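You operate a simulated robot arm through the tools that you are given. There is no shell and no other tool.

You run a simulated robot arm. Do the job below in one go: nothing can be reset, and whatever is moved stays where it is left.

## Task
Lock out the carrier at the main switch, then try start.
Fine: panel stop before the switch; hasp over it, lock pin in to its collar.

The check looks at the end state, three seconds after you hand in, the way a careful person would. Anything else that was tipped, shoved, dropped, spilled or broken makes it a failure.

## Robot
A 6-joint arm with a two-finger parallel gripper, fixed in place. Base frame: the origin is on the floor under the middle of its stand, x ahead of it, y to its left, z up; the work surface is at about z = 860. Readings come in mm, rad, newtons and seconds.
With the tool pointing down near the work surface it reaches from about 580 to 940 mm from the base axis. Its first joint turns from -2.601 to 2.601 rad. Payload 3.43 kg.
Tool frame: the origin (TCP) lies between the finger pads and is the grasp point; the fingertips stand 34 mm ahead of it; z points along the fingers, y is the line along which they close. The gripper opens to 128 mm. The fingers are 24 mm wide and 12 mm thick; the gripper's body (48 by 130 mm) begins 96 mm behind the TCP.
Orientation is that of the tool frame in the base frame, as a unit quaternion [x, y, z, w]. With the fingers straight down and closing along the base's y, the tool's x points along the base's -x, its y along +y and its z along -z.

## Interface
- The arm moves only by the tool move_arm. Its argument "steps" is a list of rows, each an object of numbers (a shift or turn left out is 0, a gripper value left out holds the last): "tx", "ty", "tz": the shift along the tool's x, y, z in mm; "ax", "ay", "az": the turn, a rotation vector about the tool's x, y, z in rad; "grip": the closure in counts, from 0 (fully open) to 255 (shut). In form: [{"tx": .., "ty": .., "tz": .., "ax": .., "ay": .., "az": .., "grip": ..}, ...]. A call has 1 to 20 rows; each row shifts and turns the commanded pose from where the row before left it, along the tool's axes as they then stand. Each row takes 0.2 s and may step no farther than 50 mm and 0.15 rad from the row before; otherwise, or with a gripper value out of range, the whole call is refused. A pose out of reach is approached as far as the arm can. The call stops where the force on the tool passes 90 N (or 10 N more than at its start, if that is more) or the arm is blocked; 0.2 s more then pass. Each finger travels about 108 mm/s and halts on what it meets, pressing with about 29 N; the grip force reading is that of the motor and also rises with nothing between the fingers. The clock runs only during rows and for 0.2 s after the last one: add rows that do not move to give the fingers time. The reply holds the time, the measured pose of the TCP, the force on the tool along the base axes, the opening and the grip force, in the units named above and with some noise, with the torque about the TCP (base axes, N m) and any sound that the robot's microphone picked up.
- Cameras (640 x 400 px; columns grow to the right, rows downward): "scene" is fixed at [399.4, -650.9, 1459.6]; the picture's right is [0.71, -0.70, 0.00], its down [-0.43, -0.43, -0.79] and it looks along [0.56, 0.56, -0.61] (base axes); focal length 317 px, centre (320, 200). "wrist" rides on the gripper at [76, -11, -160] in the tool frame; the picture's right is [0.15, 0.99, 0.00], its down [-0.88, 0.13, -0.46] and it looks along [-0.45, 0.07, 0.89] (tool axes); focal length 234 px, centre (320, 200). There is no depth. A picture from a camera that has moved, and an enlarged one, comes with that camera's place and axes in the base frame and with its lens.
- snapshot(camera): a new picture of that camera. The clock stands still meanwhile.
- lift_body(by): slides the trunk up (or, below 0, down) by that many mm; the arm rides with it, the base frame stays. It gives what a move gives, with no picture.
- inspect(camera, box): a new picture of the part [left, top, right, bottom] of that camera's present view, enlarged. The clock stands still meanwhile.
- finish_job(): hands the job in; it is judged then, once.

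Places have to be worked out from the pictures, the camera data and where the tool is seen. Open the gripper and draw the arm clear of the work before you hand the job in, unless the task says otherwise.

The tools are called after "Emit:" by a JSON object that holds its "method" and its "body". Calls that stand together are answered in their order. move_arm: Moves the arm, as the interface text tells. Its arguments: {"type":"object","properties":{"steps":{"type":"array"}},"required":["steps"]} The other tools are called the same way: lift_body (by) moves the trunk up or down; snapshot (camera) takes a picture; inspect (camera, box) takes an enlarged picture of a part of a camera's view; finish_job () hands the job in.

At the start:

```text
clock: 0.0
tcp_pos: [820.6, 61.1, 1143.6]
tool_rot: [0.0, 1.0, 0.0, 0.0]
wrist_force: [0.2, -0.2, 0.9]
torque: [0.0, 0.0, 0.03]
width: 128.2
grasp_force: 0.1
trunk travel left (down, up): [-675.0, 35.0]
```

scene: 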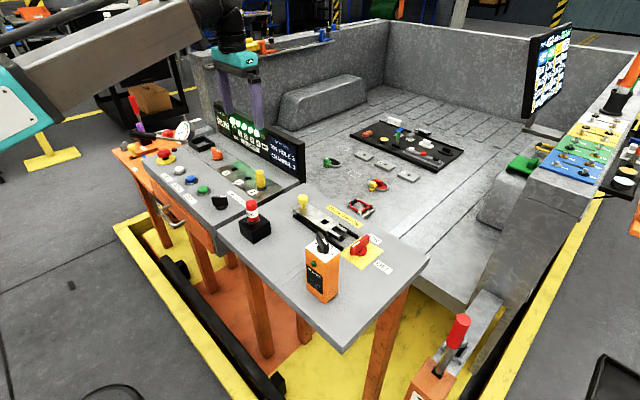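
wrist: 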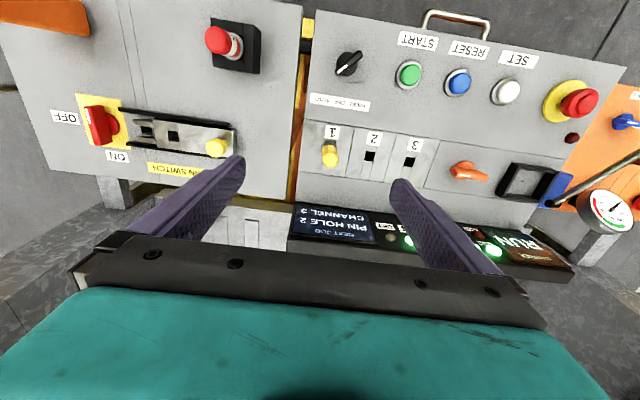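

I'll begin by looking closely at both views to identify the main switch, hasp, lock pin, panel stop and start button.

Emit:
{"method": "inspect", "body": {"camera": "scene", "box": [220, 170, 430, 310]}}

Emit:
{"method": "inspect", "body": {"camera": "scene", "box": [110, 90, 310, 230]}}

Emit:
{"method": "inspect", "body": {"camera": "wrist", "box": [30, 70, 310, 200]}}

Emit:
{"method": "inspect", "body": {"camera": "wrist", "box": [280, 0, 640, 270]}}

```text
2.86 times, centred on (325, 240) of scene
camera zoom: at [399.4, -650.9, 1459.6], right [0.71, -0.7, 0.0], down [-0.43, -0.43, -0.79], along [0.56, 0.56, -0.61], focal length 905 px, centre (306, 86)
```

zoom: 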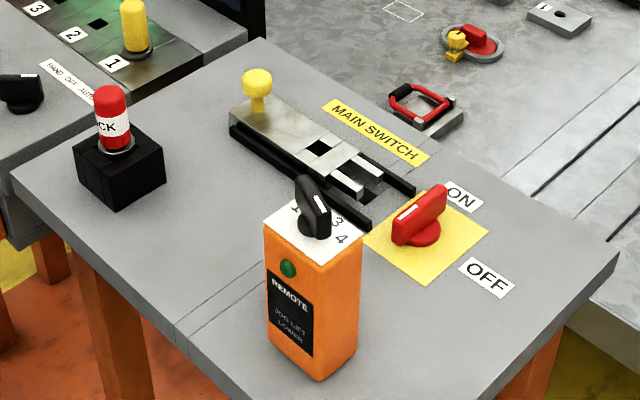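

```text
2.86 times, centred on (210, 160) of scene
camera zoom: at [399.4, -650.9, 1459.6], right [0.71, -0.7, 0.0], down [-0.43, -0.43, -0.79], along [0.56, 0.56, -0.61], focal length 905 px, centre (634, 314)
```

zoom: 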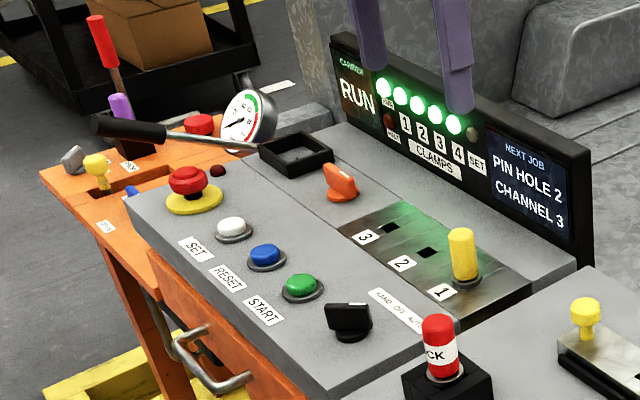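

```text
2.29 times, centred on (170, 135) of wrist
camera zoom: at [743.9, 50.9, 1303.7], right [-0.15, 0.99, 0.0], down [0.88, 0.13, 0.46], along [0.45, 0.07, -0.89], focal length 535 px, centre (663, 349)
```

zoom: 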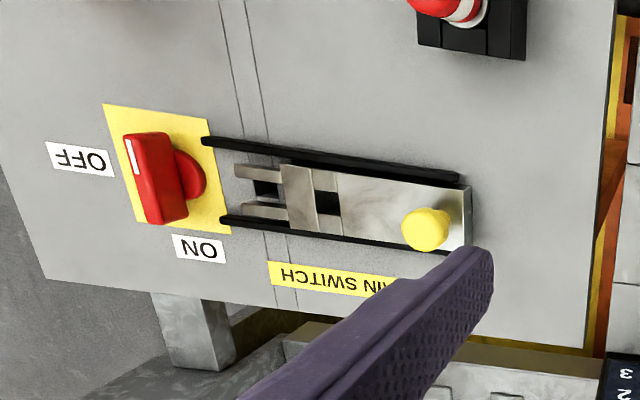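

```text
1.48 times, centred on (460, 135) of wrist
camera zoom: at [743.9, 50.9, 1303.7], right [-0.15, 0.99, 0.0], down [0.88, 0.13, 0.46], along [0.45, 0.07, -0.89], focal length 347 px, centre (113, 296)
```

zoom: 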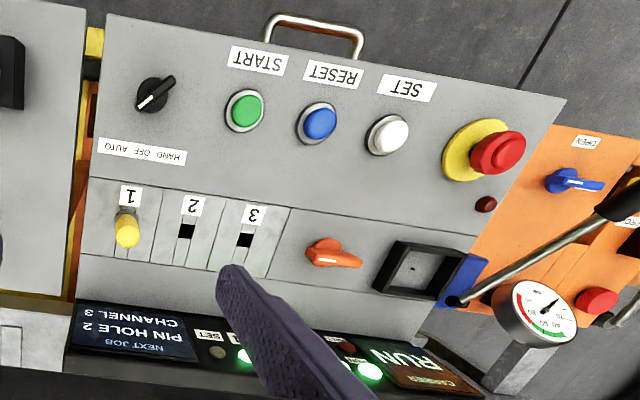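

The main switch (red handle, ON/OFF) is near (875,-320). The hasp slide has its yellow knob near (875,-107), the lock pin stands in a black block near (722,-72), and the panel stop is near (714,463). I'll move the arm over the switch side at a safe height for a closer look.

Emit:
{"method": "move_arm", "body": {"steps": [{"tx": 12, "ty": -43, "tz": 3, "grip": 255}, {"tx": 12, "ty": -43, "tz": 3}, {"tx": 12, "ty": -43, "tz": 3}, {"tx": 12, "ty": -43, "tz": 3}, {"tx": 12, "ty": -43, "tz": 3}, {"tx": 12, "ty": -43, "tz": 3}, {}, {}]}}

Emit:
{"method": "snapshot", "body": {"camera": "wrist"}}

Emit:
{"method": "snapshot", "body": {"camera": "scene"}}

```text
clock: 1.8
tcp_pos: [745.9, -193.8, 1124.3]
tool_rot: [0.0, 1.0, 0.001, 0.0]
wrist_force: [-0.5, -0.9, 0.2]
torque: [-0.03, -0.02, -0.01]
width: 0.1
grasp_force: 29.3
trunk travel left (down, up): [-675.0, 35.0]
```

```text
taken
camera wrist: at [669.0, -204.2, 1283.5], right [-0.15, 0.99, 0.0], down [0.88, 0.13, 0.46], along [0.45, 0.07, -0.89], focal length 234 px, centre (320, 200)
```

wrist: 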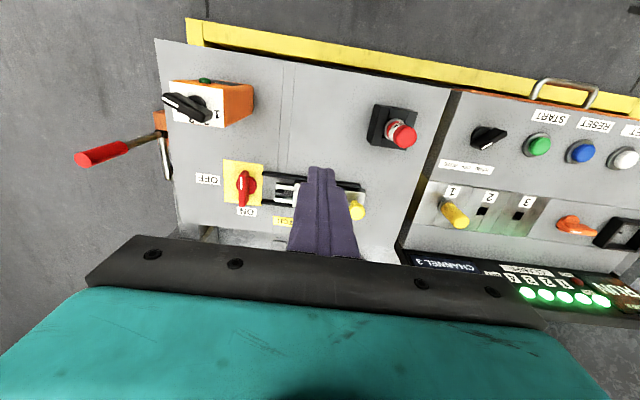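

```text
taken
```

scene: 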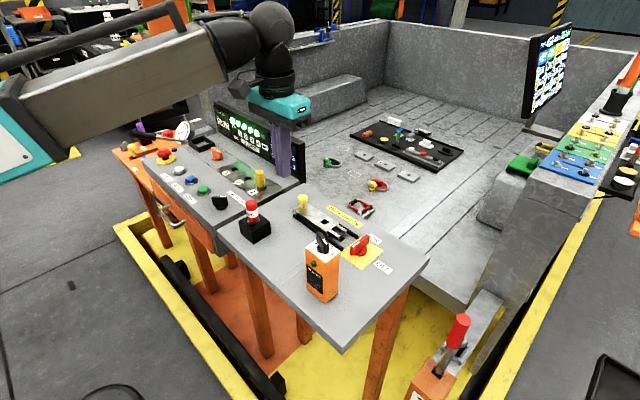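

Emit:
{"method": "inspect", "body": {"camera": "wrist", "box": [150, 130, 390, 260]}}

Emit:
{"method": "inspect", "body": {"camera": "wrist", "box": [150, 60, 270, 130]}}

Emit:
{"method": "inspect", "body": {"camera": "wrist", "box": [340, 80, 460, 160]}}

Emit:
{"method": "inspect", "body": {"camera": "scene", "box": [280, 180, 410, 265]}}

```text
2.67 times, centred on (270, 195) of wrist
camera zoom: at [669.0, -204.2, 1283.5], right [-0.15, 0.99, 0.0], down [0.88, 0.13, 0.46], along [0.45, 0.07, -0.89], focal length 624 px, centre (453, 213)
```

zoom: 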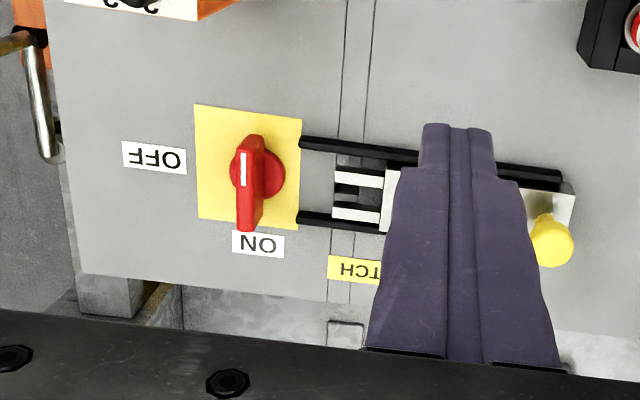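

```text
5.33 times, centred on (210, 95) of wrist
camera zoom: at [669.0, -204.2, 1283.5], right [-0.15, 0.99, 0.0], down [0.88, 0.13, 0.46], along [0.45, 0.07, -0.89], focal length 1249 px, centre (907, 760)
```

zoom: 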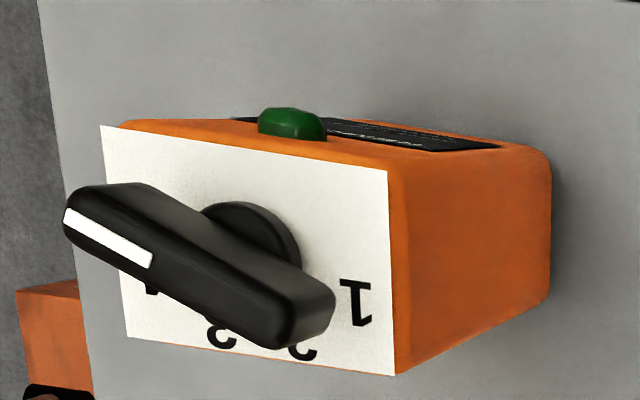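

```text
5.00 times, centred on (400, 120) of wrist
camera zoom: at [669.0, -204.2, 1283.5], right [-0.15, 0.99, 0.0], down [0.88, 0.13, 0.46], along [0.45, 0.07, -0.89], focal length 1171 px, centre (-80, 600)
```

zoom: 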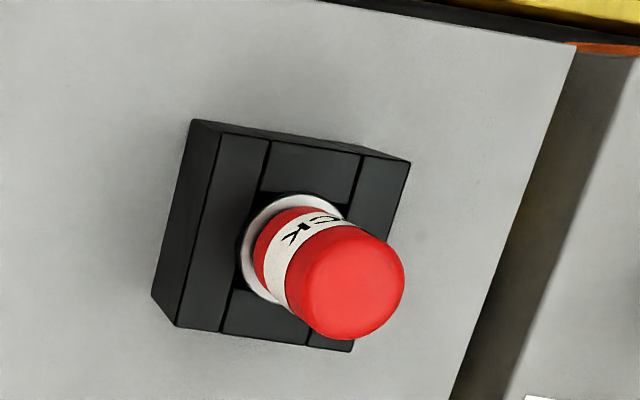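

```text
4.71 times, centred on (345, 222) of scene
camera zoom: at [399.4, -650.9, 1459.6], right [0.71, -0.7, 0.0], down [-0.43, -0.43, -0.79], along [0.56, 0.56, -0.61], focal length 1491 px, centre (202, 94)
```

zoom: 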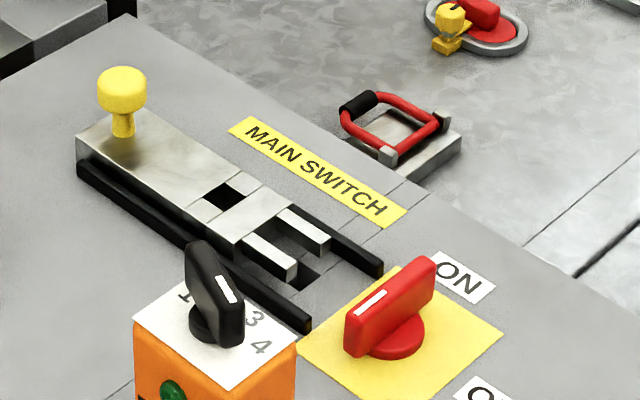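

The white pointer mark on the main switch decides which way to turn it, so I'll zoom in further on the switch and on the hasp fork.

Emit:
{"method": "inspect", "body": {"camera": "wrist", "box": [215, 150, 275, 225]}}

Emit:
{"method": "inspect", "body": {"camera": "scene", "box": [340, 225, 400, 265]}}

Emit:
{"method": "inspect", "body": {"camera": "scene", "box": [300, 200, 365, 245]}}

Emit:
{"method": "inspect", "body": {"camera": "scene", "box": [235, 190, 285, 250]}}

```text
5.33 times, centred on (245, 188) of wrist
camera zoom: at [669.0, -204.2, 1283.5], right [-0.15, 0.99, 0.0], down [0.88, 0.13, 0.46], along [0.45, 0.07, -0.89], focal length 1249 px, centre (720, 267)
```

zoom: 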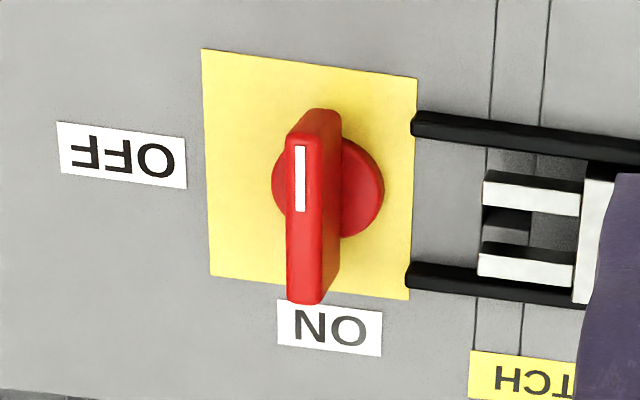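

```text
10.00 times, centred on (370, 245) of scene
camera zoom: at [399.4, -650.9, 1459.6], right [0.71, -0.7, 0.0], down [-0.43, -0.43, -0.79], along [0.56, 0.56, -0.61], focal length 3168 px, centre (-180, -250)
```

zoom: 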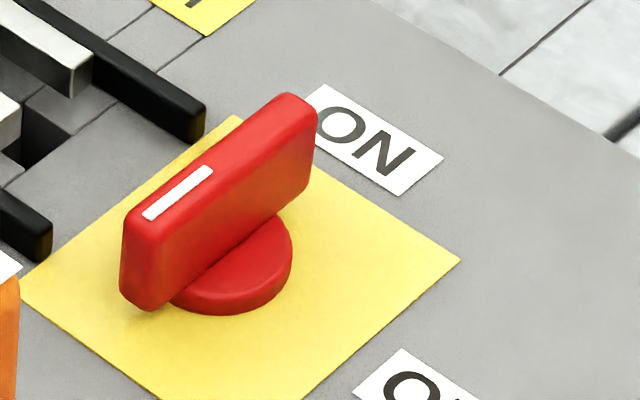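

```text
8.89 times, centred on (332, 222) of scene
camera zoom: at [399.4, -650.9, 1459.6], right [0.71, -0.7, 0.0], down [-0.43, -0.43, -0.79], along [0.56, 0.56, -0.61], focal length 2816 px, centre (209, 0)
```

zoom: 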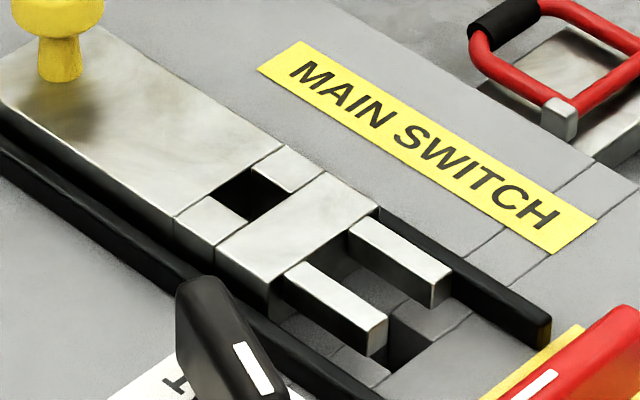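

```text
6.67 times, centred on (260, 220) of scene
camera zoom: at [399.4, -650.9, 1459.6], right [0.71, -0.7, 0.0], down [-0.43, -0.43, -0.79], along [0.56, 0.56, -0.61], focal length 2112 px, centre (720, 67)
```

zoom: 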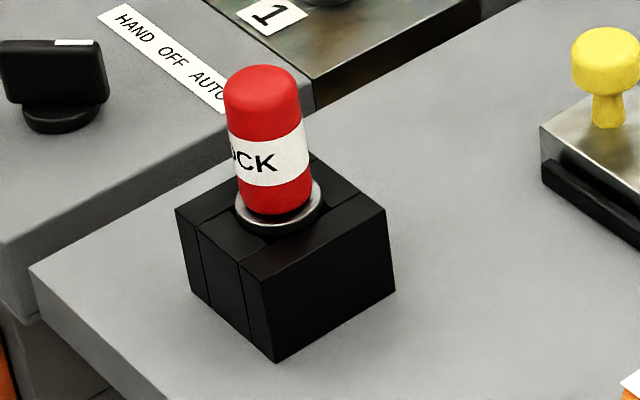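

The white mark sits on the -x end of the handle, which lies along x beside ON. I'll get a closer, steeper view of the hasp, the table hole and the switch before touching anything.

Emit:
{"method": "move_arm", "body": {"steps": [{"tx": -31, "ty": -4, "tz": 22}, {"tx": -31, "ty": -4, "tz": 22}, {"tx": -31, "ty": -4, "tz": 22}, {"tx": -31, "ty": -4, "tz": 22}, {"tx": -31, "ty": -4, "tz": 22}, {}, {}]}}

Emit:
{"method": "snapshot", "body": {"camera": "wrist"}}

```text
clock: 3.4
tcp_pos: [902.7, -216.1, 1013.9]
tool_rot: [0.001, 1.0, 0.0, 0.001]
wrist_force: [0.6, 0.2, 0.5]
torque: [-0.02, -0.03, -0.01]
width: 0.0
grasp_force: 28.9
trunk travel left (down, up): [-675.0, 35.0]
```

```text
taken
camera wrist: at [827.0, -227.5, 1173.3], right [-0.15, 0.99, 0.0], down [0.88, 0.13, 0.46], along [0.45, 0.07, -0.89], focal length 234 px, centre (320, 200)
```

wrist: 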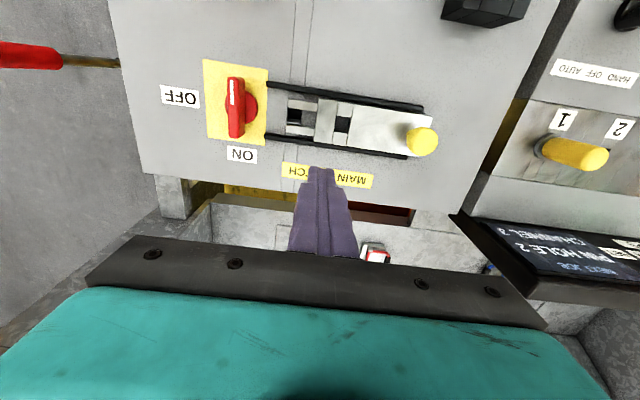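

Emit:
{"method": "inspect", "body": {"camera": "wrist", "box": [190, 50, 450, 200]}}

Emit:
{"method": "inspect", "body": {"camera": "wrist", "box": [190, 50, 330, 180]}}

Emit:
{"method": "inspect", "body": {"camera": "wrist", "box": [260, 70, 360, 170]}}

Emit:
{"method": "inspect", "body": {"camera": "wrist", "box": [420, 0, 540, 60]}}

```text
2.46 times, centred on (320, 125) of wrist
camera zoom: at [827.0, -227.5, 1173.3], right [-0.15, 0.99, 0.0], down [0.88, 0.13, 0.46], along [0.45, 0.07, -0.89], focal length 576 px, centre (320, 385)
```

zoom: 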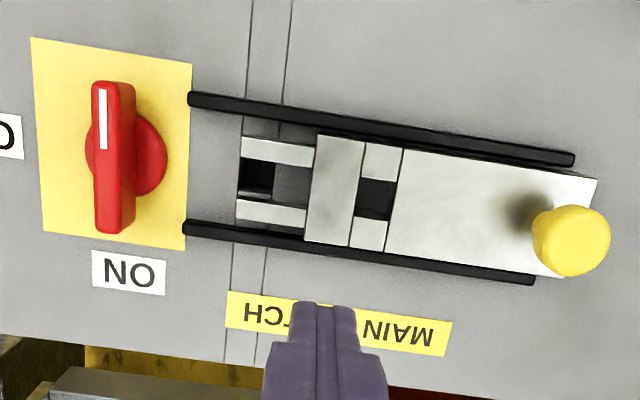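

```text
3.08 times, centred on (260, 115) of wrist
camera zoom: at [827.0, -227.5, 1173.3], right [-0.15, 0.99, 0.0], down [0.88, 0.13, 0.46], along [0.45, 0.07, -0.89], focal length 720 px, centre (505, 462)
```

zoom: 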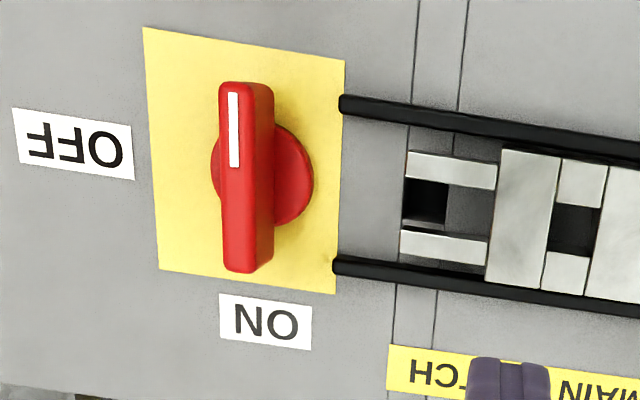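

```text
4.00 times, centred on (310, 120) of wrist
camera zoom: at [827.0, -227.5, 1173.3], right [-0.15, 0.99, 0.0], down [0.88, 0.13, 0.46], along [0.45, 0.07, -0.89], focal length 937 px, centre (360, 520)
```

zoom: 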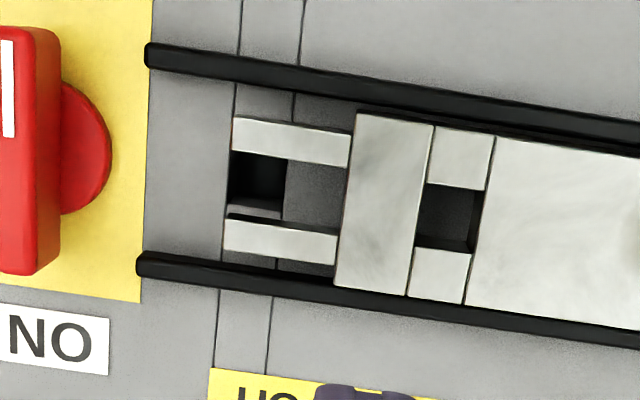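

```text
5.33 times, centred on (480, 30) of wrist
camera zoom: at [827.0, -227.5, 1173.3], right [-0.15, 0.99, 0.0], down [0.88, 0.13, 0.46], along [0.45, 0.07, -0.89], focal length 1249 px, centre (-533, 1107)
```

zoom: 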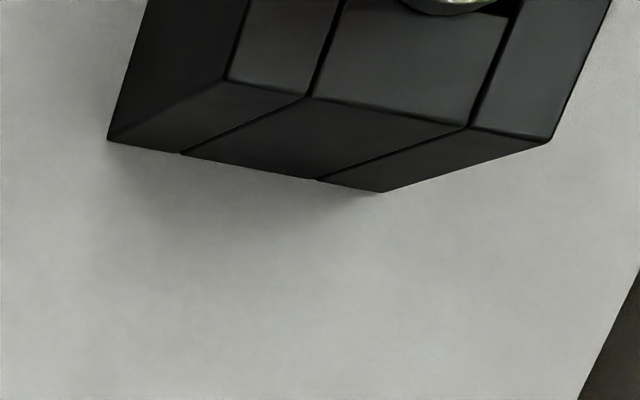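

From triangulating both cameras:
- Switch axis is about (869,-317), and the handle spans x 839–899 with its top at z≈904.
- Knob head is at (870.5,-104.5,906).
- Slide hole is at (870,-194) and the table hole at (871,-254), so the slide must travel about 60 mm.

The panel stop comes first, so I'll rise and travel over to look at it.

Emit:
{"method": "move_arm", "body": {"steps": [{"tx": 28, "tz": -30}, {"tx": 28, "tz": -30}, {"tx": 28, "tz": -30}, {"tx": 28, "tz": -30}, {"ty": 47}, {"ty": 47}, {"ty": 47}, {"ty": 47}, {"ty": 47}, {"ty": 47}, {"ty": 47}, {"ty": 47}, {"ty": 47}, {"ty": 47}, {"ty": 47}, {"ty": 47}, {"ty": 47}, {}, {}]}}

Emit:
{"method": "snapshot", "body": {"camera": "wrist"}}

Emit:
{"method": "snapshot", "body": {"camera": "scene"}}

```text
clock: 7.4
tcp_pos: [789.7, 398.5, 1134.7]
tool_rot: [0.0, 1.0, 0.0, 0.0]
wrist_force: [0.2, 0.2, 0.6]
torque: [0.01, 0.01, -0.06]
width: 0.0
grasp_force: 28.8
trunk travel left (down, up): [-675.0, 35.0]
```

```text
taken
camera wrist: at [714.4, 387.5, 1293.9], right [-0.15, 0.99, 0.0], down [0.88, 0.13, 0.46], along [0.45, 0.07, -0.89], focal length 234 px, centre (320, 200)
```

wrist: 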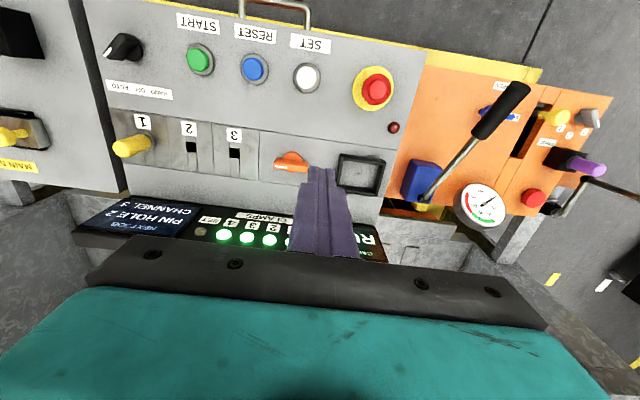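

```text
taken
```

scene: 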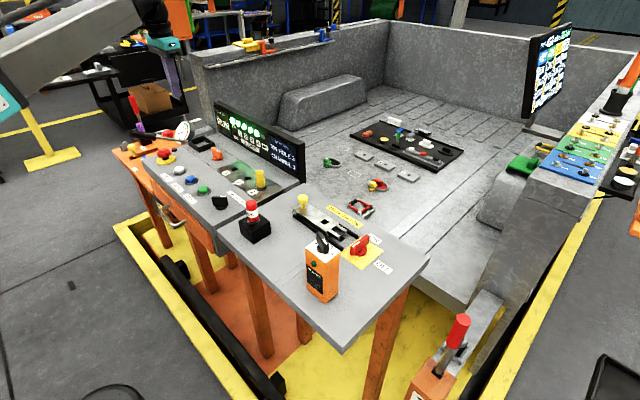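

Emit:
{"method": "inspect", "body": {"camera": "wrist", "box": [330, 50, 430, 130]}}

Emit:
{"method": "inspect", "body": {"camera": "wrist", "box": [160, 10, 340, 100]}}

Emit:
{"method": "inspect", "body": {"camera": "scene", "box": [140, 135, 200, 175]}}

Emit:
{"method": "inspect", "body": {"camera": "scene", "box": [170, 165, 230, 210]}}

Emit:
{"method": "inspect", "body": {"camera": "scene", "box": [205, 95, 310, 185]}}

```text
5.00 times, centred on (380, 90) of wrist
camera zoom: at [714.4, 387.5, 1293.9], right [-0.15, 0.99, 0.0], down [0.88, 0.13, 0.46], along [0.45, 0.07, -0.89], focal length 1171 px, centre (20, 750)
```

zoom: 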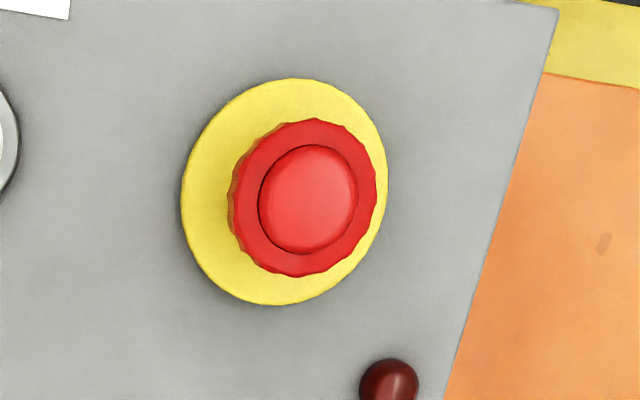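

```text
3.56 times, centred on (250, 55) of wrist
camera zoom: at [714.4, 387.5, 1293.9], right [-0.15, 0.99, 0.0], down [0.88, 0.13, 0.46], along [0.45, 0.07, -0.89], focal length 833 px, centre (569, 716)
```

zoom: 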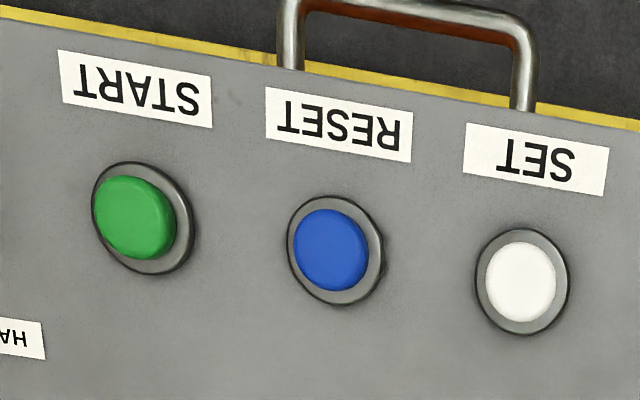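

```text
10.00 times, centred on (170, 155) of scene
camera zoom: at [399.4, -650.9, 1459.6], right [0.71, -0.7, 0.0], down [-0.43, -0.43, -0.79], along [0.56, 0.56, -0.61], focal length 3168 px, centre (1820, 650)
```

zoom: 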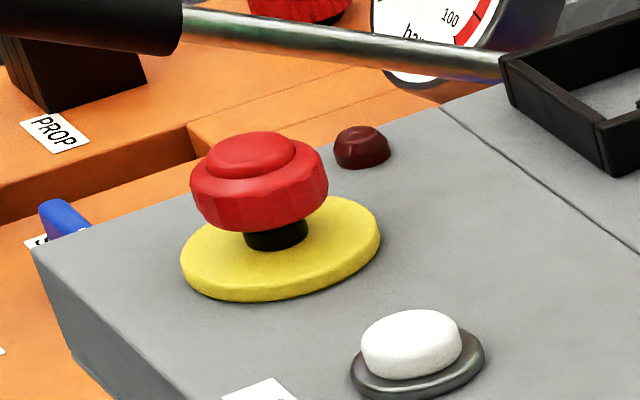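

```text
8.89 times, centred on (200, 188) of scene
camera zoom: at [399.4, -650.9, 1459.6], right [0.71, -0.7, 0.0], down [-0.43, -0.43, -0.79], along [0.56, 0.56, -0.61], focal length 2816 px, centre (1387, 311)
```

zoom: 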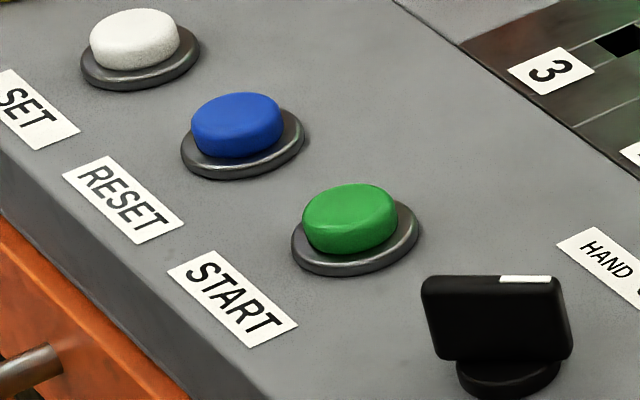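

```text
4.44 times, centred on (258, 140) of scene
camera zoom: at [399.4, -650.9, 1459.6], right [0.71, -0.7, 0.0], down [-0.43, -0.43, -0.79], along [0.56, 0.56, -0.61], focal length 1408 px, centre (598, 467)
```

zoom: 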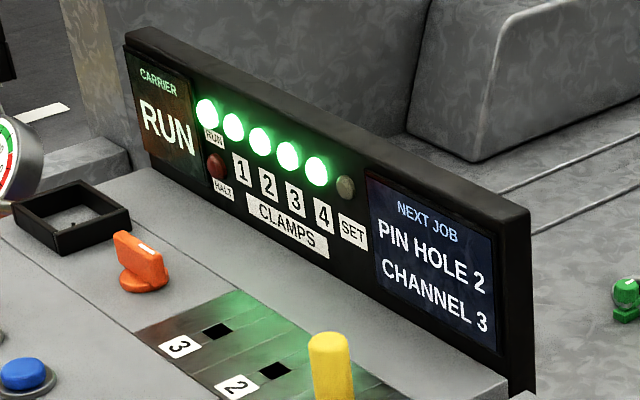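

The panel stop cap triangulates to about (713,476,897). I'll bring the closed fingertips to about 30 mm above it and check alignment.

Emit:
{"method": "move_arm", "body": {"steps": [{"tx": 15.4, "ty": 15.5, "tz": 34}, {"tx": 15.4, "ty": 15.5, "tz": 34}, {"tx": 15.4, "ty": 15.5, "tz": 34}, {"tx": 15.4, "ty": 15.5, "tz": 34}, {"tx": 15.4, "ty": 15.5, "tz": 34}, {}, {}]}}

Emit:
{"method": "snapshot", "body": {"camera": "wrist"}}

Emit:
{"method": "inspect", "body": {"camera": "scene", "box": [130, 100, 230, 180]}}

```text
clock: 9.0
tcp_pos: [713.1, 473.3, 968.4]
tool_rot: [-0.001, 1.0, 0.0, 0.0]
wrist_force: [-0.3, -0.6, 0.3]
torque: [-0.01, -0.02, 0.0]
width: 0.0
grasp_force: 29.2
trunk travel left (down, up): [-675.0, 35.0]
```

```text
taken
camera wrist: at [637.7, 463.1, 1127.6], right [-0.15, 0.99, 0.0], down [0.88, 0.13, 0.46], along [0.45, 0.07, -0.89], focal length 234 px, centre (320, 200)
```

wrist: 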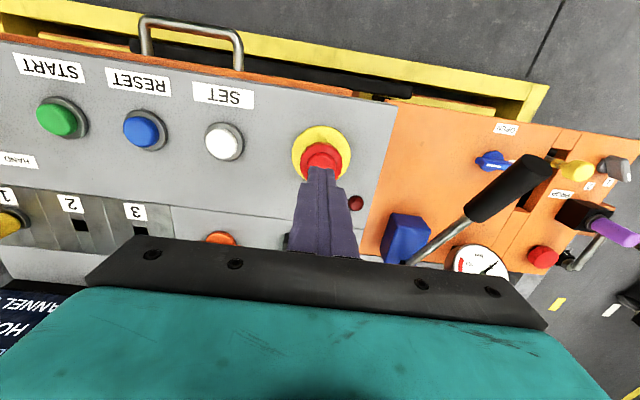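

```text
5.00 times, centred on (180, 140) of scene
camera zoom: at [399.4, -650.9, 1459.6], right [0.71, -0.7, 0.0], down [-0.43, -0.43, -0.79], along [0.56, 0.56, -0.61], focal length 1584 px, centre (1020, 500)
```

zoom: 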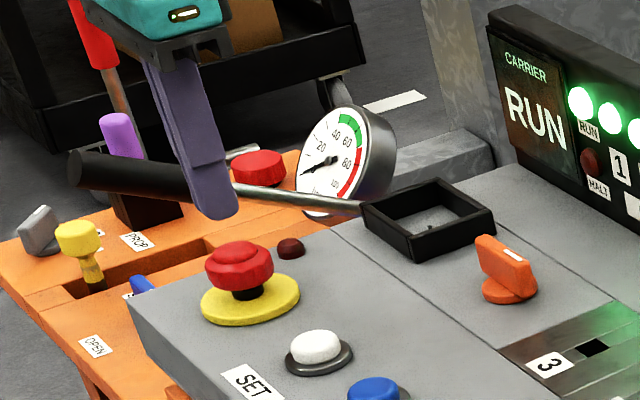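

The fingertips are centred over the stop cap. I'll press down in small increments while watching force and sound.

Emit:
{"method": "move_arm", "body": {"steps": [{"ty": 2, "tz": 15}, {"tz": 12}, {"tz": 5}, {"tz": 4}, {"tz": 3}, {"tz": 3}]}}

```text
clock: 10.4
tcp_pos: [712.2, 476.0, 929.5]
tool_rot: [-0.001, 1.0, 0.003, 0.004]
wrist_force: [8.3, 13.9, 43.2]
torque: [0.48, 0.14, -0.18]
width: 0.0
grasp_force: 28.9
trunk travel left (down, up): [-675.0, 35.0]
```

Emit:
{"method": "move_arm", "body": {"steps": [{"tz": 2}, {"tz": 2}, {"tz": 2}, {}]}}

Emit:
{"method": "inspect", "body": {"camera": "scene", "box": [130, 100, 310, 190]}}

```text
clock: 11.4
tcp_pos: [712.7, 475.7, 930.3]
tool_rot: [-0.001, 1.0, 0.007, 0.007]
wrist_force: [7.9, 23.6, 70.8]
torque: [0.77, 0.39, -0.22]
width: 0.0
grasp_force: 28.8
trunk travel left (down, up): [-675.0, 35.0]
```

```text
3.56 times, centred on (220, 145) of scene
camera zoom: at [399.4, -650.9, 1459.6], right [0.71, -0.7, 0.0], down [-0.43, -0.43, -0.79], along [0.56, 0.56, -0.61], focal length 1126 px, centre (676, 396)
```

zoom: 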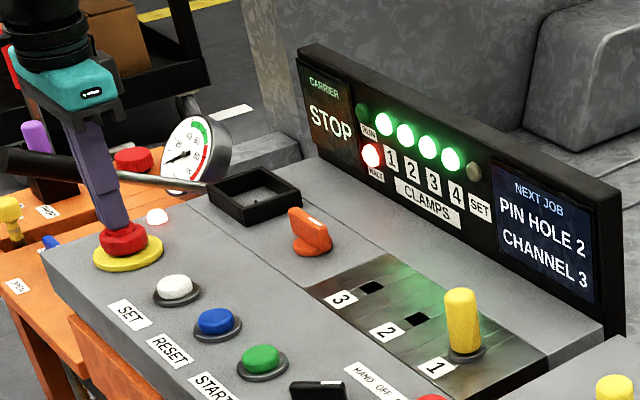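

The display now reads STOP with HALT lit, so the stop took. I'll retract straight up and check that it stays latched.

Emit:
{"method": "move_arm", "body": {"steps": [{"tz": -15}, {"tz": -35}, {"tz": -45}, {"tz": -45}, {"tz": -45}, {}, {}]}}

Emit:
{"method": "inspect", "body": {"camera": "scene", "box": [130, 100, 310, 190]}}

Emit:
{"method": "inspect", "body": {"camera": "scene", "box": [140, 135, 200, 175]}}

```text
clock: 13.0
tcp_pos: [712.6, 474.2, 1102.1]
tool_rot: [0.0, 1.0, 0.0, 0.0]
wrist_force: [0.0, -0.2, 0.0]
torque: [0.0, 0.0, 0.02]
width: 0.2
grasp_force: 29.5
trunk travel left (down, up): [-675.0, 35.0]
```

```text
3.56 times, centred on (220, 145) of scene
camera zoom: at [399.4, -650.9, 1459.6], right [0.71, -0.7, 0.0], down [-0.43, -0.43, -0.79], along [0.56, 0.56, -0.61], focal length 1126 px, centre (676, 396)
```

zoom: 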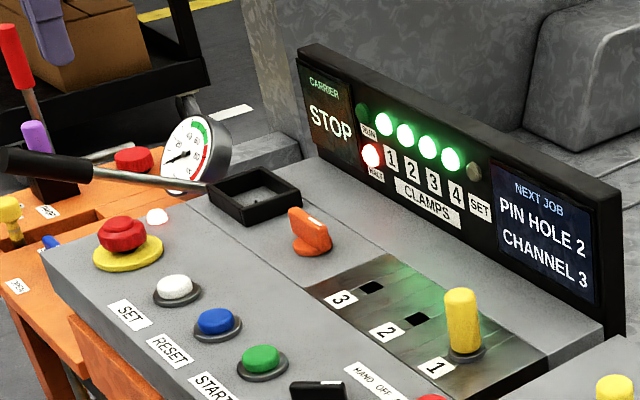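

```text
10.00 times, centred on (170, 155) of scene
camera zoom: at [399.4, -650.9, 1459.6], right [0.71, -0.7, 0.0], down [-0.43, -0.43, -0.79], along [0.56, 0.56, -0.61], focal length 3168 px, centre (1820, 650)
```

zoom: 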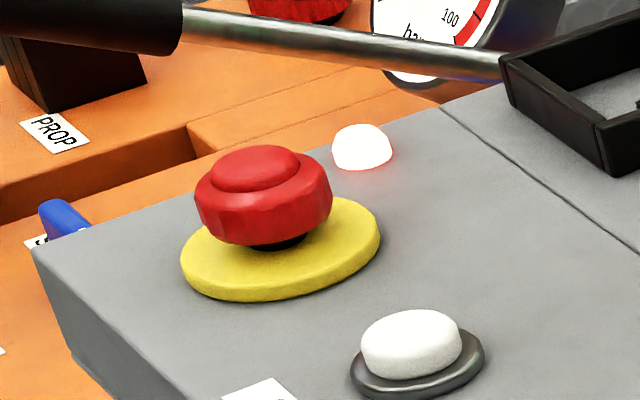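

The stop is latched (its head sits lower and the lamp is lit). Next I'll travel to above the main switch with the gripper partly open.

Emit:
{"method": "move_arm", "body": {"steps": [{"tx": -9.1, "ty": -46.5, "tz": -10, "grip": 155}, {"tx": -9.1, "ty": -46.5}, {"tx": -9.1, "ty": -46.5}, {"tx": -9.1, "ty": -46.5}, {"tx": -9.1, "ty": -46.5}, {"tx": -9.1, "ty": -46.5}, {"tx": -9.1, "ty": -46.5}, {"tx": -9.1, "ty": -46.5}, {"tx": -9.1, "ty": -46.5}, {"tx": -9.1, "ty": -46.5}, {"tx": -9.1, "ty": -46.5}, {"tx": -9.1, "ty": -46.5}, {"tx": -9.1, "ty": -46.5}, {"tx": -9.1, "ty": -46.5}, {"tx": -9.1, "ty": -46.5}, {"tx": -9.1, "ty": -46.5}, {"tx": -9.1, "ty": -46.5}, {}, {}]}}

Emit:
{"method": "snapshot", "body": {"camera": "wrist"}}

Emit:
{"method": "snapshot", "body": {"camera": "scene"}}

```text
clock: 17.0
tcp_pos: [872.6, -316.5, 1113.2]
tool_rot: [-0.001, 1.0, 0.0, 0.0]
wrist_force: [0.0, -0.2, -0.4]
torque: [0.02, 0.02, -0.04]
width: 50.2
grasp_force: 0.1
trunk travel left (down, up): [-675.0, 35.0]
```

```text
taken
camera wrist: at [796.0, -327.1, 1272.2], right [-0.15, 0.99, 0.0], down [0.88, 0.13, 0.46], along [0.45, 0.07, -0.89], focal length 234 px, centre (320, 200)
```

wrist: 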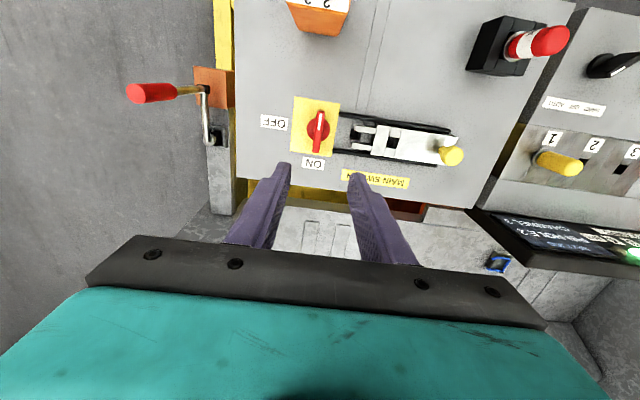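

```text
taken
```

scene: 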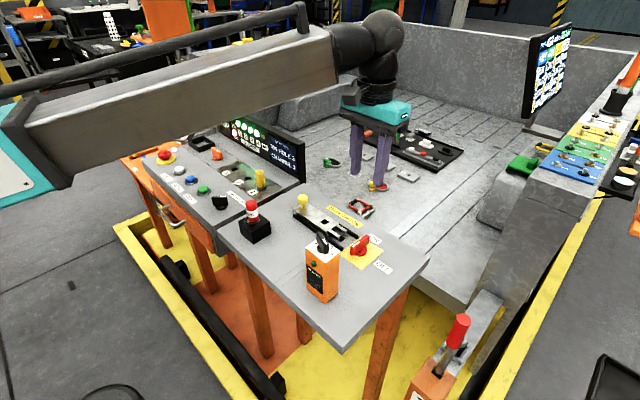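

Emit:
{"method": "inspect", "body": {"camera": "wrist", "box": [280, 80, 360, 180]}}

Emit:
{"method": "inspect", "body": {"camera": "wrist", "box": [330, 90, 480, 200]}}

Emit:
{"method": "inspect", "body": {"camera": "scene", "box": [200, 95, 310, 185]}}

```text
4.00 times, centred on (320, 130) of wrist
camera zoom: at [796.0, -327.1, 1272.2], right [-0.15, 0.99, 0.0], down [0.88, 0.13, 0.46], along [0.45, 0.07, -0.89], focal length 937 px, centre (320, 480)
```

zoom: 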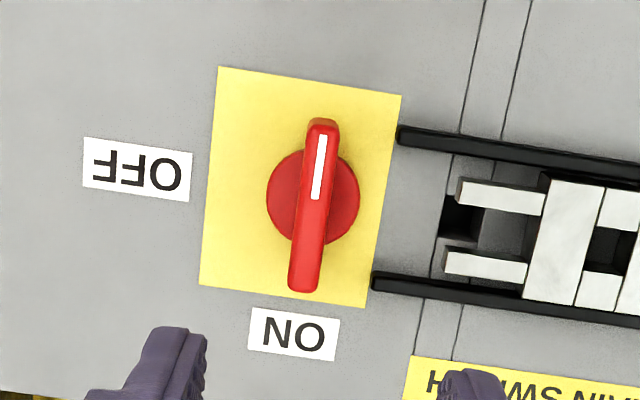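

```text
3.64 times, centred on (405, 145) of wrist
camera zoom: at [796.0, -327.1, 1272.2], right [-0.15, 0.99, 0.0], down [0.88, 0.13, 0.46], along [0.45, 0.07, -0.89], focal length 852 px, centre (11, 400)
```

zoom: 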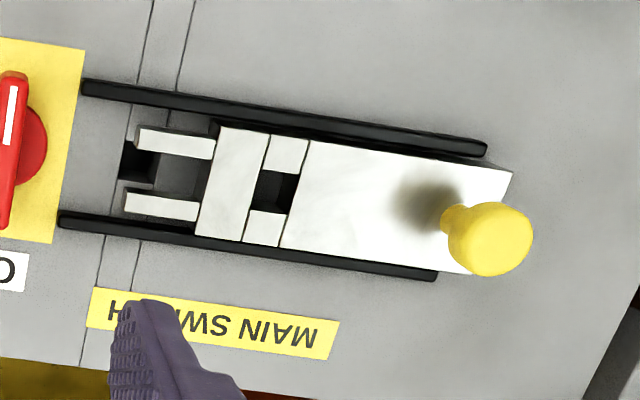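

```text
4.44 times, centred on (255, 140) of scene
camera zoom: at [399.4, -650.9, 1459.6], right [0.71, -0.7, 0.0], down [-0.43, -0.43, -0.79], along [0.56, 0.56, -0.61], focal length 1408 px, centre (609, 467)
```

zoom: 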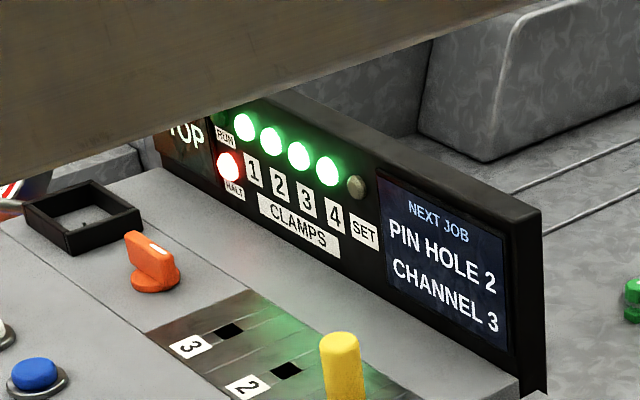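

The switch axis comes out at about (868,-319), with the handle aligned along x. I'll descend to just above it and check finger placement.

Emit:
{"method": "move_arm", "body": {"steps": [{"tx": 4, "ty": -2, "tz": 40}, {"tz": 40}, {"tz": 40}, {"tz": 32}, {}, {}]}}

Emit:
{"method": "snapshot", "body": {"camera": "wrist"}}

Emit:
{"method": "inspect", "body": {"camera": "scene", "box": [290, 150, 430, 270]}}

```text
clock: 18.4
tcp_pos: [865.5, -318.3, 963.7]
tool_rot: [0.0, 1.0, 0.001, 0.0]
wrist_force: [0.3, 0.8, -0.2]
torque: [-0.02, 0.0, 0.02]
width: 50.3
grasp_force: 0.1
trunk travel left (down, up): [-675.0, 35.0]
```

```text
taken
camera wrist: at [789.8, -329.2, 1122.5], right [-0.15, 0.99, 0.0], down [0.88, 0.13, 0.46], along [0.45, 0.07, -0.89], focal length 234 px, centre (320, 200)
```

wrist: 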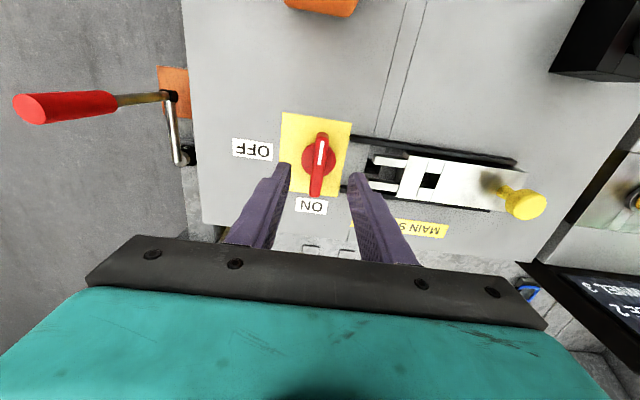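

```text
3.33 times, centred on (360, 210) of scene
camera zoom: at [399.4, -650.9, 1459.6], right [0.71, -0.7, 0.0], down [-0.43, -0.43, -0.79], along [0.56, 0.56, -0.61], focal length 1056 px, centre (187, 167)
```

zoom: 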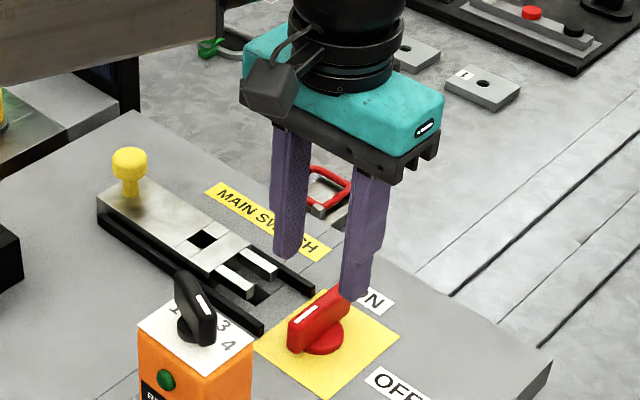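

Emit:
{"method": "inspect", "body": {"camera": "wrist", "box": [270, 100, 370, 210]}}

```text
3.64 times, centred on (320, 155) of wrist
camera zoom: at [789.8, -329.2, 1122.5], right [-0.15, 0.99, 0.0], down [0.88, 0.13, 0.46], along [0.45, 0.07, -0.89], focal length 852 px, centre (320, 364)
```

zoom: 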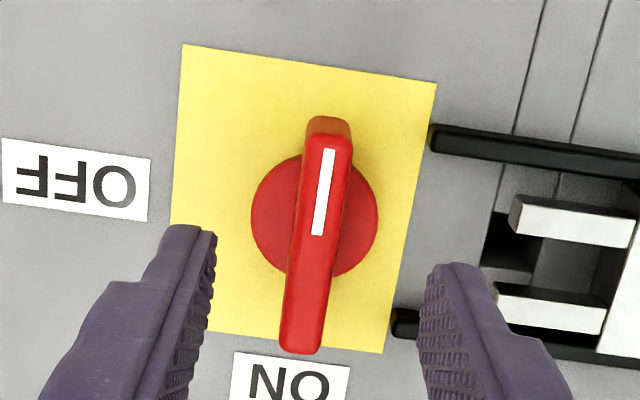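

The fingers straddle the handle well, with the axis at about (866,-319) and the TCP right over it. I'll descend to TCP z≈918 and close gently on the handle.

Emit:
{"method": "move_arm", "body": {"steps": [{"ty": -1, "tz": 22}, {"tz": 22}, {}, {"grip": 200}, {"grip": 255}, {}, {}]}}

Emit:
{"method": "inspect", "body": {"camera": "scene", "box": [290, 150, 430, 270]}}

```text
clock: 20.0
tcp_pos: [867.5, -319.4, 917.8]
tool_rot: [0.0, 1.0, 0.0, -0.001]
wrist_force: [-1.1, 3.5, -2.5]
torque: [0.07, -0.3, 0.01]
width: 12.9
grasp_force: 44.7
trunk travel left (down, up): [-675.0, 35.0]
```

```text
3.33 times, centred on (360, 210) of scene
camera zoom: at [399.4, -650.9, 1459.6], right [0.71, -0.7, 0.0], down [-0.43, -0.43, -0.79], along [0.56, 0.56, -0.61], focal length 1056 px, centre (187, 167)
```

zoom: 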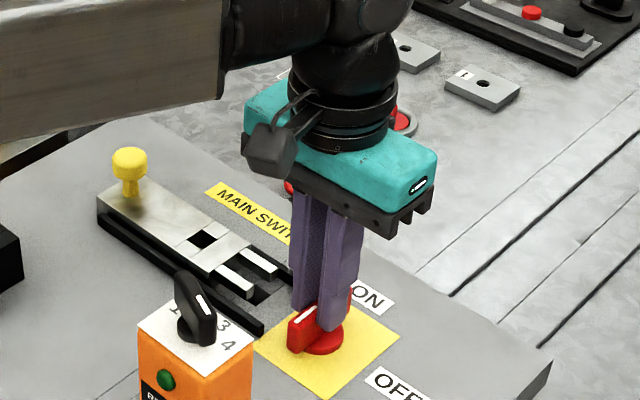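

The handle is gripped (12.9 mm thick). I'll test a clockwise turn, which swings the ON-side end toward OFF, for 0.3 rad and watch the torque.

Emit:
{"method": "move_arm", "body": {"steps": [{"az": 0.1}, {"az": 0.1}, {"az": 0.1}, {}]}}

Emit:
{"method": "inspect", "body": {"camera": "scene", "box": [290, 150, 430, 270]}}

```text
clock: 21.0
tcp_pos: [864.6, -319.1, 919.0]
tool_rot: [0.148, 0.989, 0.0, 0.001]
wrist_force: [3.3, 0.1, 8.4]
torque: [0.32, 0.28, 1.72]
width: 19.7
grasp_force: 44.8
trunk travel left (down, up): [-675.0, 35.0]
```

```text
3.33 times, centred on (360, 210) of scene
camera zoom: at [399.4, -650.9, 1459.6], right [0.71, -0.7, 0.0], down [-0.43, -0.43, -0.79], along [0.56, 0.56, -0.61], focal length 1056 px, centre (187, 167)
```

zoom: 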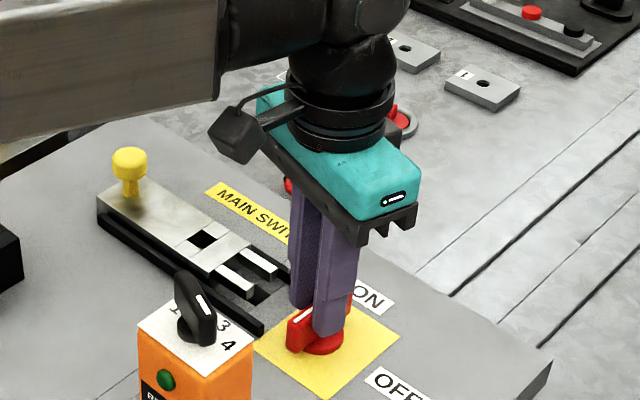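

The fingers spread to 19.7 mm, exactly what a handle that doesn't turn would cause, so it's blocked clockwise. I'll return to neutral and try counter-clockwise, which takes the white mark from -x toward OFF at -y.

Emit:
{"method": "move_arm", "body": {"steps": [{"az": -0.1}, {"az": -0.1}, {"az": -0.1}, {}, {"az": -0.1}, {"az": -0.1}, {"az": -0.1}, {}]}}

Emit:
{"method": "inspect", "body": {"camera": "scene", "box": [290, 150, 430, 270]}}

```text
clock: 22.8
tcp_pos: [865.0, -321.5, 917.2]
tool_rot: [-0.15, 0.989, -0.001, 0.001]
wrist_force: [-1.4, -7.6, 1.7]
torque: [-0.14, -0.24, -0.02]
width: 13.1
grasp_force: 45.1
trunk travel left (down, up): [-675.0, 35.0]
```

```text
3.33 times, centred on (360, 210) of scene
camera zoom: at [399.4, -650.9, 1459.6], right [0.71, -0.7, 0.0], down [-0.43, -0.43, -0.79], along [0.56, 0.56, -0.61], focal length 1056 px, centre (187, 167)
```

zoom: 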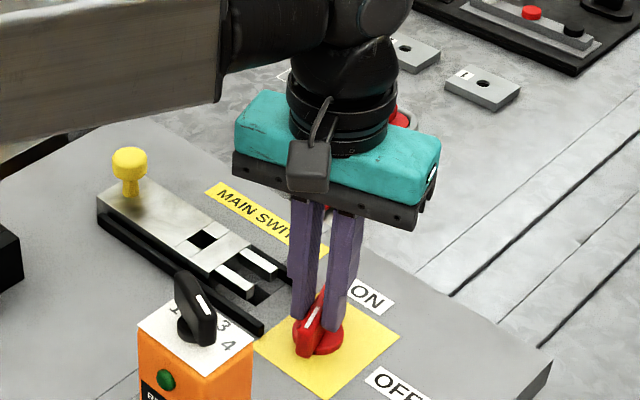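

It turns freely counter-clockwise with the grip staying at 13 mm. I'll continue toward 90 degrees.

Emit:
{"method": "move_arm", "body": {"steps": [{"az": -0.13}, {"az": -0.13}, {"az": -0.13}, {"az": -0.13}, {"az": -0.13}, {}]}}

```text
clock: 24.2
tcp_pos: [866.7, -324.3, 916.4]
tool_rot: [-0.459, 0.889, -0.004, 0.002]
wrist_force: [17.6, -29.7, 14.6]
torque: [0.23, -0.62, -0.18]
width: 12.9
grasp_force: 44.8
trunk travel left (down, up): [-675.0, 35.0]
```

The sideways force is building along the closing direction, so the switch axis sits a few millimetres off my TCP. I'll shift along tool y to relieve it before continuing.

Emit:
{"method": "move_arm", "body": {"steps": [{"ty": -2}, {"ty": -2}, {}]}}

```text
clock: 25.0
tcp_pos: [867.5, -323.6, 916.8]
tool_rot: [-0.458, 0.889, 0.0, -0.001]
wrist_force: [3.3, -21.3, 6.7]
torque: [0.09, -0.8, 0.01]
width: 12.7
grasp_force: 45.0
trunk travel left (down, up): [-675.0, 35.0]
```

Emit:
{"method": "move_arm", "body": {"steps": [{"ty": -2, "tx": 2}, {"tx": 1}, {}]}}

```text
clock: 25.8
tcp_pos: [867.5, -323.8, 917.2]
tool_rot: [-0.458, 0.889, 0.0, 0.0]
wrist_force: [4.7, -4.2, 7.0]
torque: [-1.31, 0.7, 0.0]
width: 12.8
grasp_force: 44.8
trunk travel left (down, up): [-675.0, 35.0]
```

Forces are nearly zero now. I'll continue the turn.

Emit:
{"method": "move_arm", "body": {"steps": [{"az": -0.12}, {"az": -0.12}, {"az": -0.12}, {}]}}

```text
clock: 26.8
tcp_pos: [867.3, -323.9, 916.0]
tool_rot: [-0.611, 0.792, -0.002, 0.001]
wrist_force: [11.3, -3.8, 12.4]
torque: [0.62, -0.39, -0.08]
width: 12.9
grasp_force: 45.1
trunk travel left (down, up): [-675.0, 35.0]
```

Emit:
{"method": "move_arm", "body": {"steps": [{"az": -0.1, "ty": -1}, {"az": -0.1, "ty": -1}, {"az": -0.06}, {}]}}

Emit:
{"method": "snapshot", "body": {"camera": "wrist"}}

Emit:
{"method": "inspect", "body": {"camera": "scene", "box": [290, 150, 430, 270]}}

Emit:
{"method": "inspect", "body": {"camera": "scene", "box": [200, 95, 310, 185]}}

```text
clock: 27.8
tcp_pos: [870.8, -325.2, 917.2]
tool_rot: [0.707, -0.707, 0.001, 0.0]
wrist_force: [14.7, -2.0, 16.7]
torque: [1.17, -0.27, -0.16]
width: 12.8
grasp_force: 45.4
trunk travel left (down, up): [-675.0, 35.0]
```

```text
taken
camera wrist: at [881.3, -400.2, 1077.4], right [-0.99, -0.15, 0.0], down [-0.13, 0.88, 0.46], along [-0.07, 0.45, -0.89], focal length 234 px, centre (320, 200)
```

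wrist: 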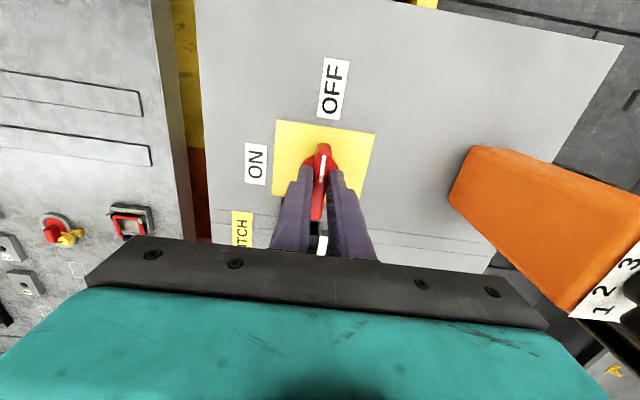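

```text
3.33 times, centred on (360, 210) of scene
camera zoom: at [399.4, -650.9, 1459.6], right [0.71, -0.7, 0.0], down [-0.43, -0.43, -0.79], along [0.56, 0.56, -0.61], focal length 1056 px, centre (187, 167)
```

zoom: 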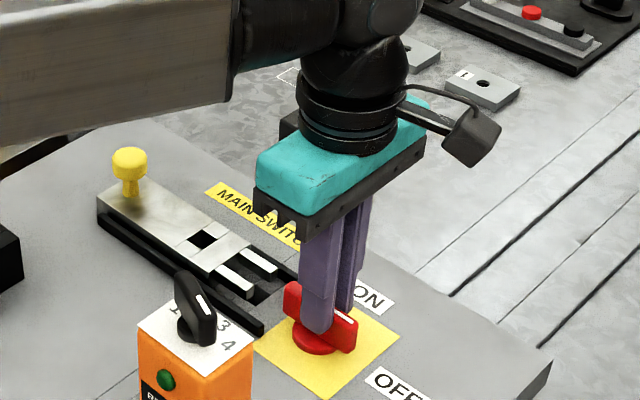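

```text
4.44 times, centred on (255, 140) of scene
camera zoom: at [399.4, -650.9, 1459.6], right [0.71, -0.7, 0.0], down [-0.43, -0.43, -0.79], along [0.56, 0.56, -0.61], focal length 1408 px, centre (609, 467)
```

zoom: 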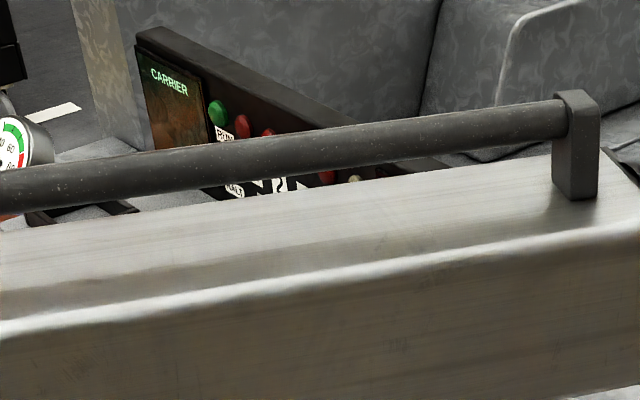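

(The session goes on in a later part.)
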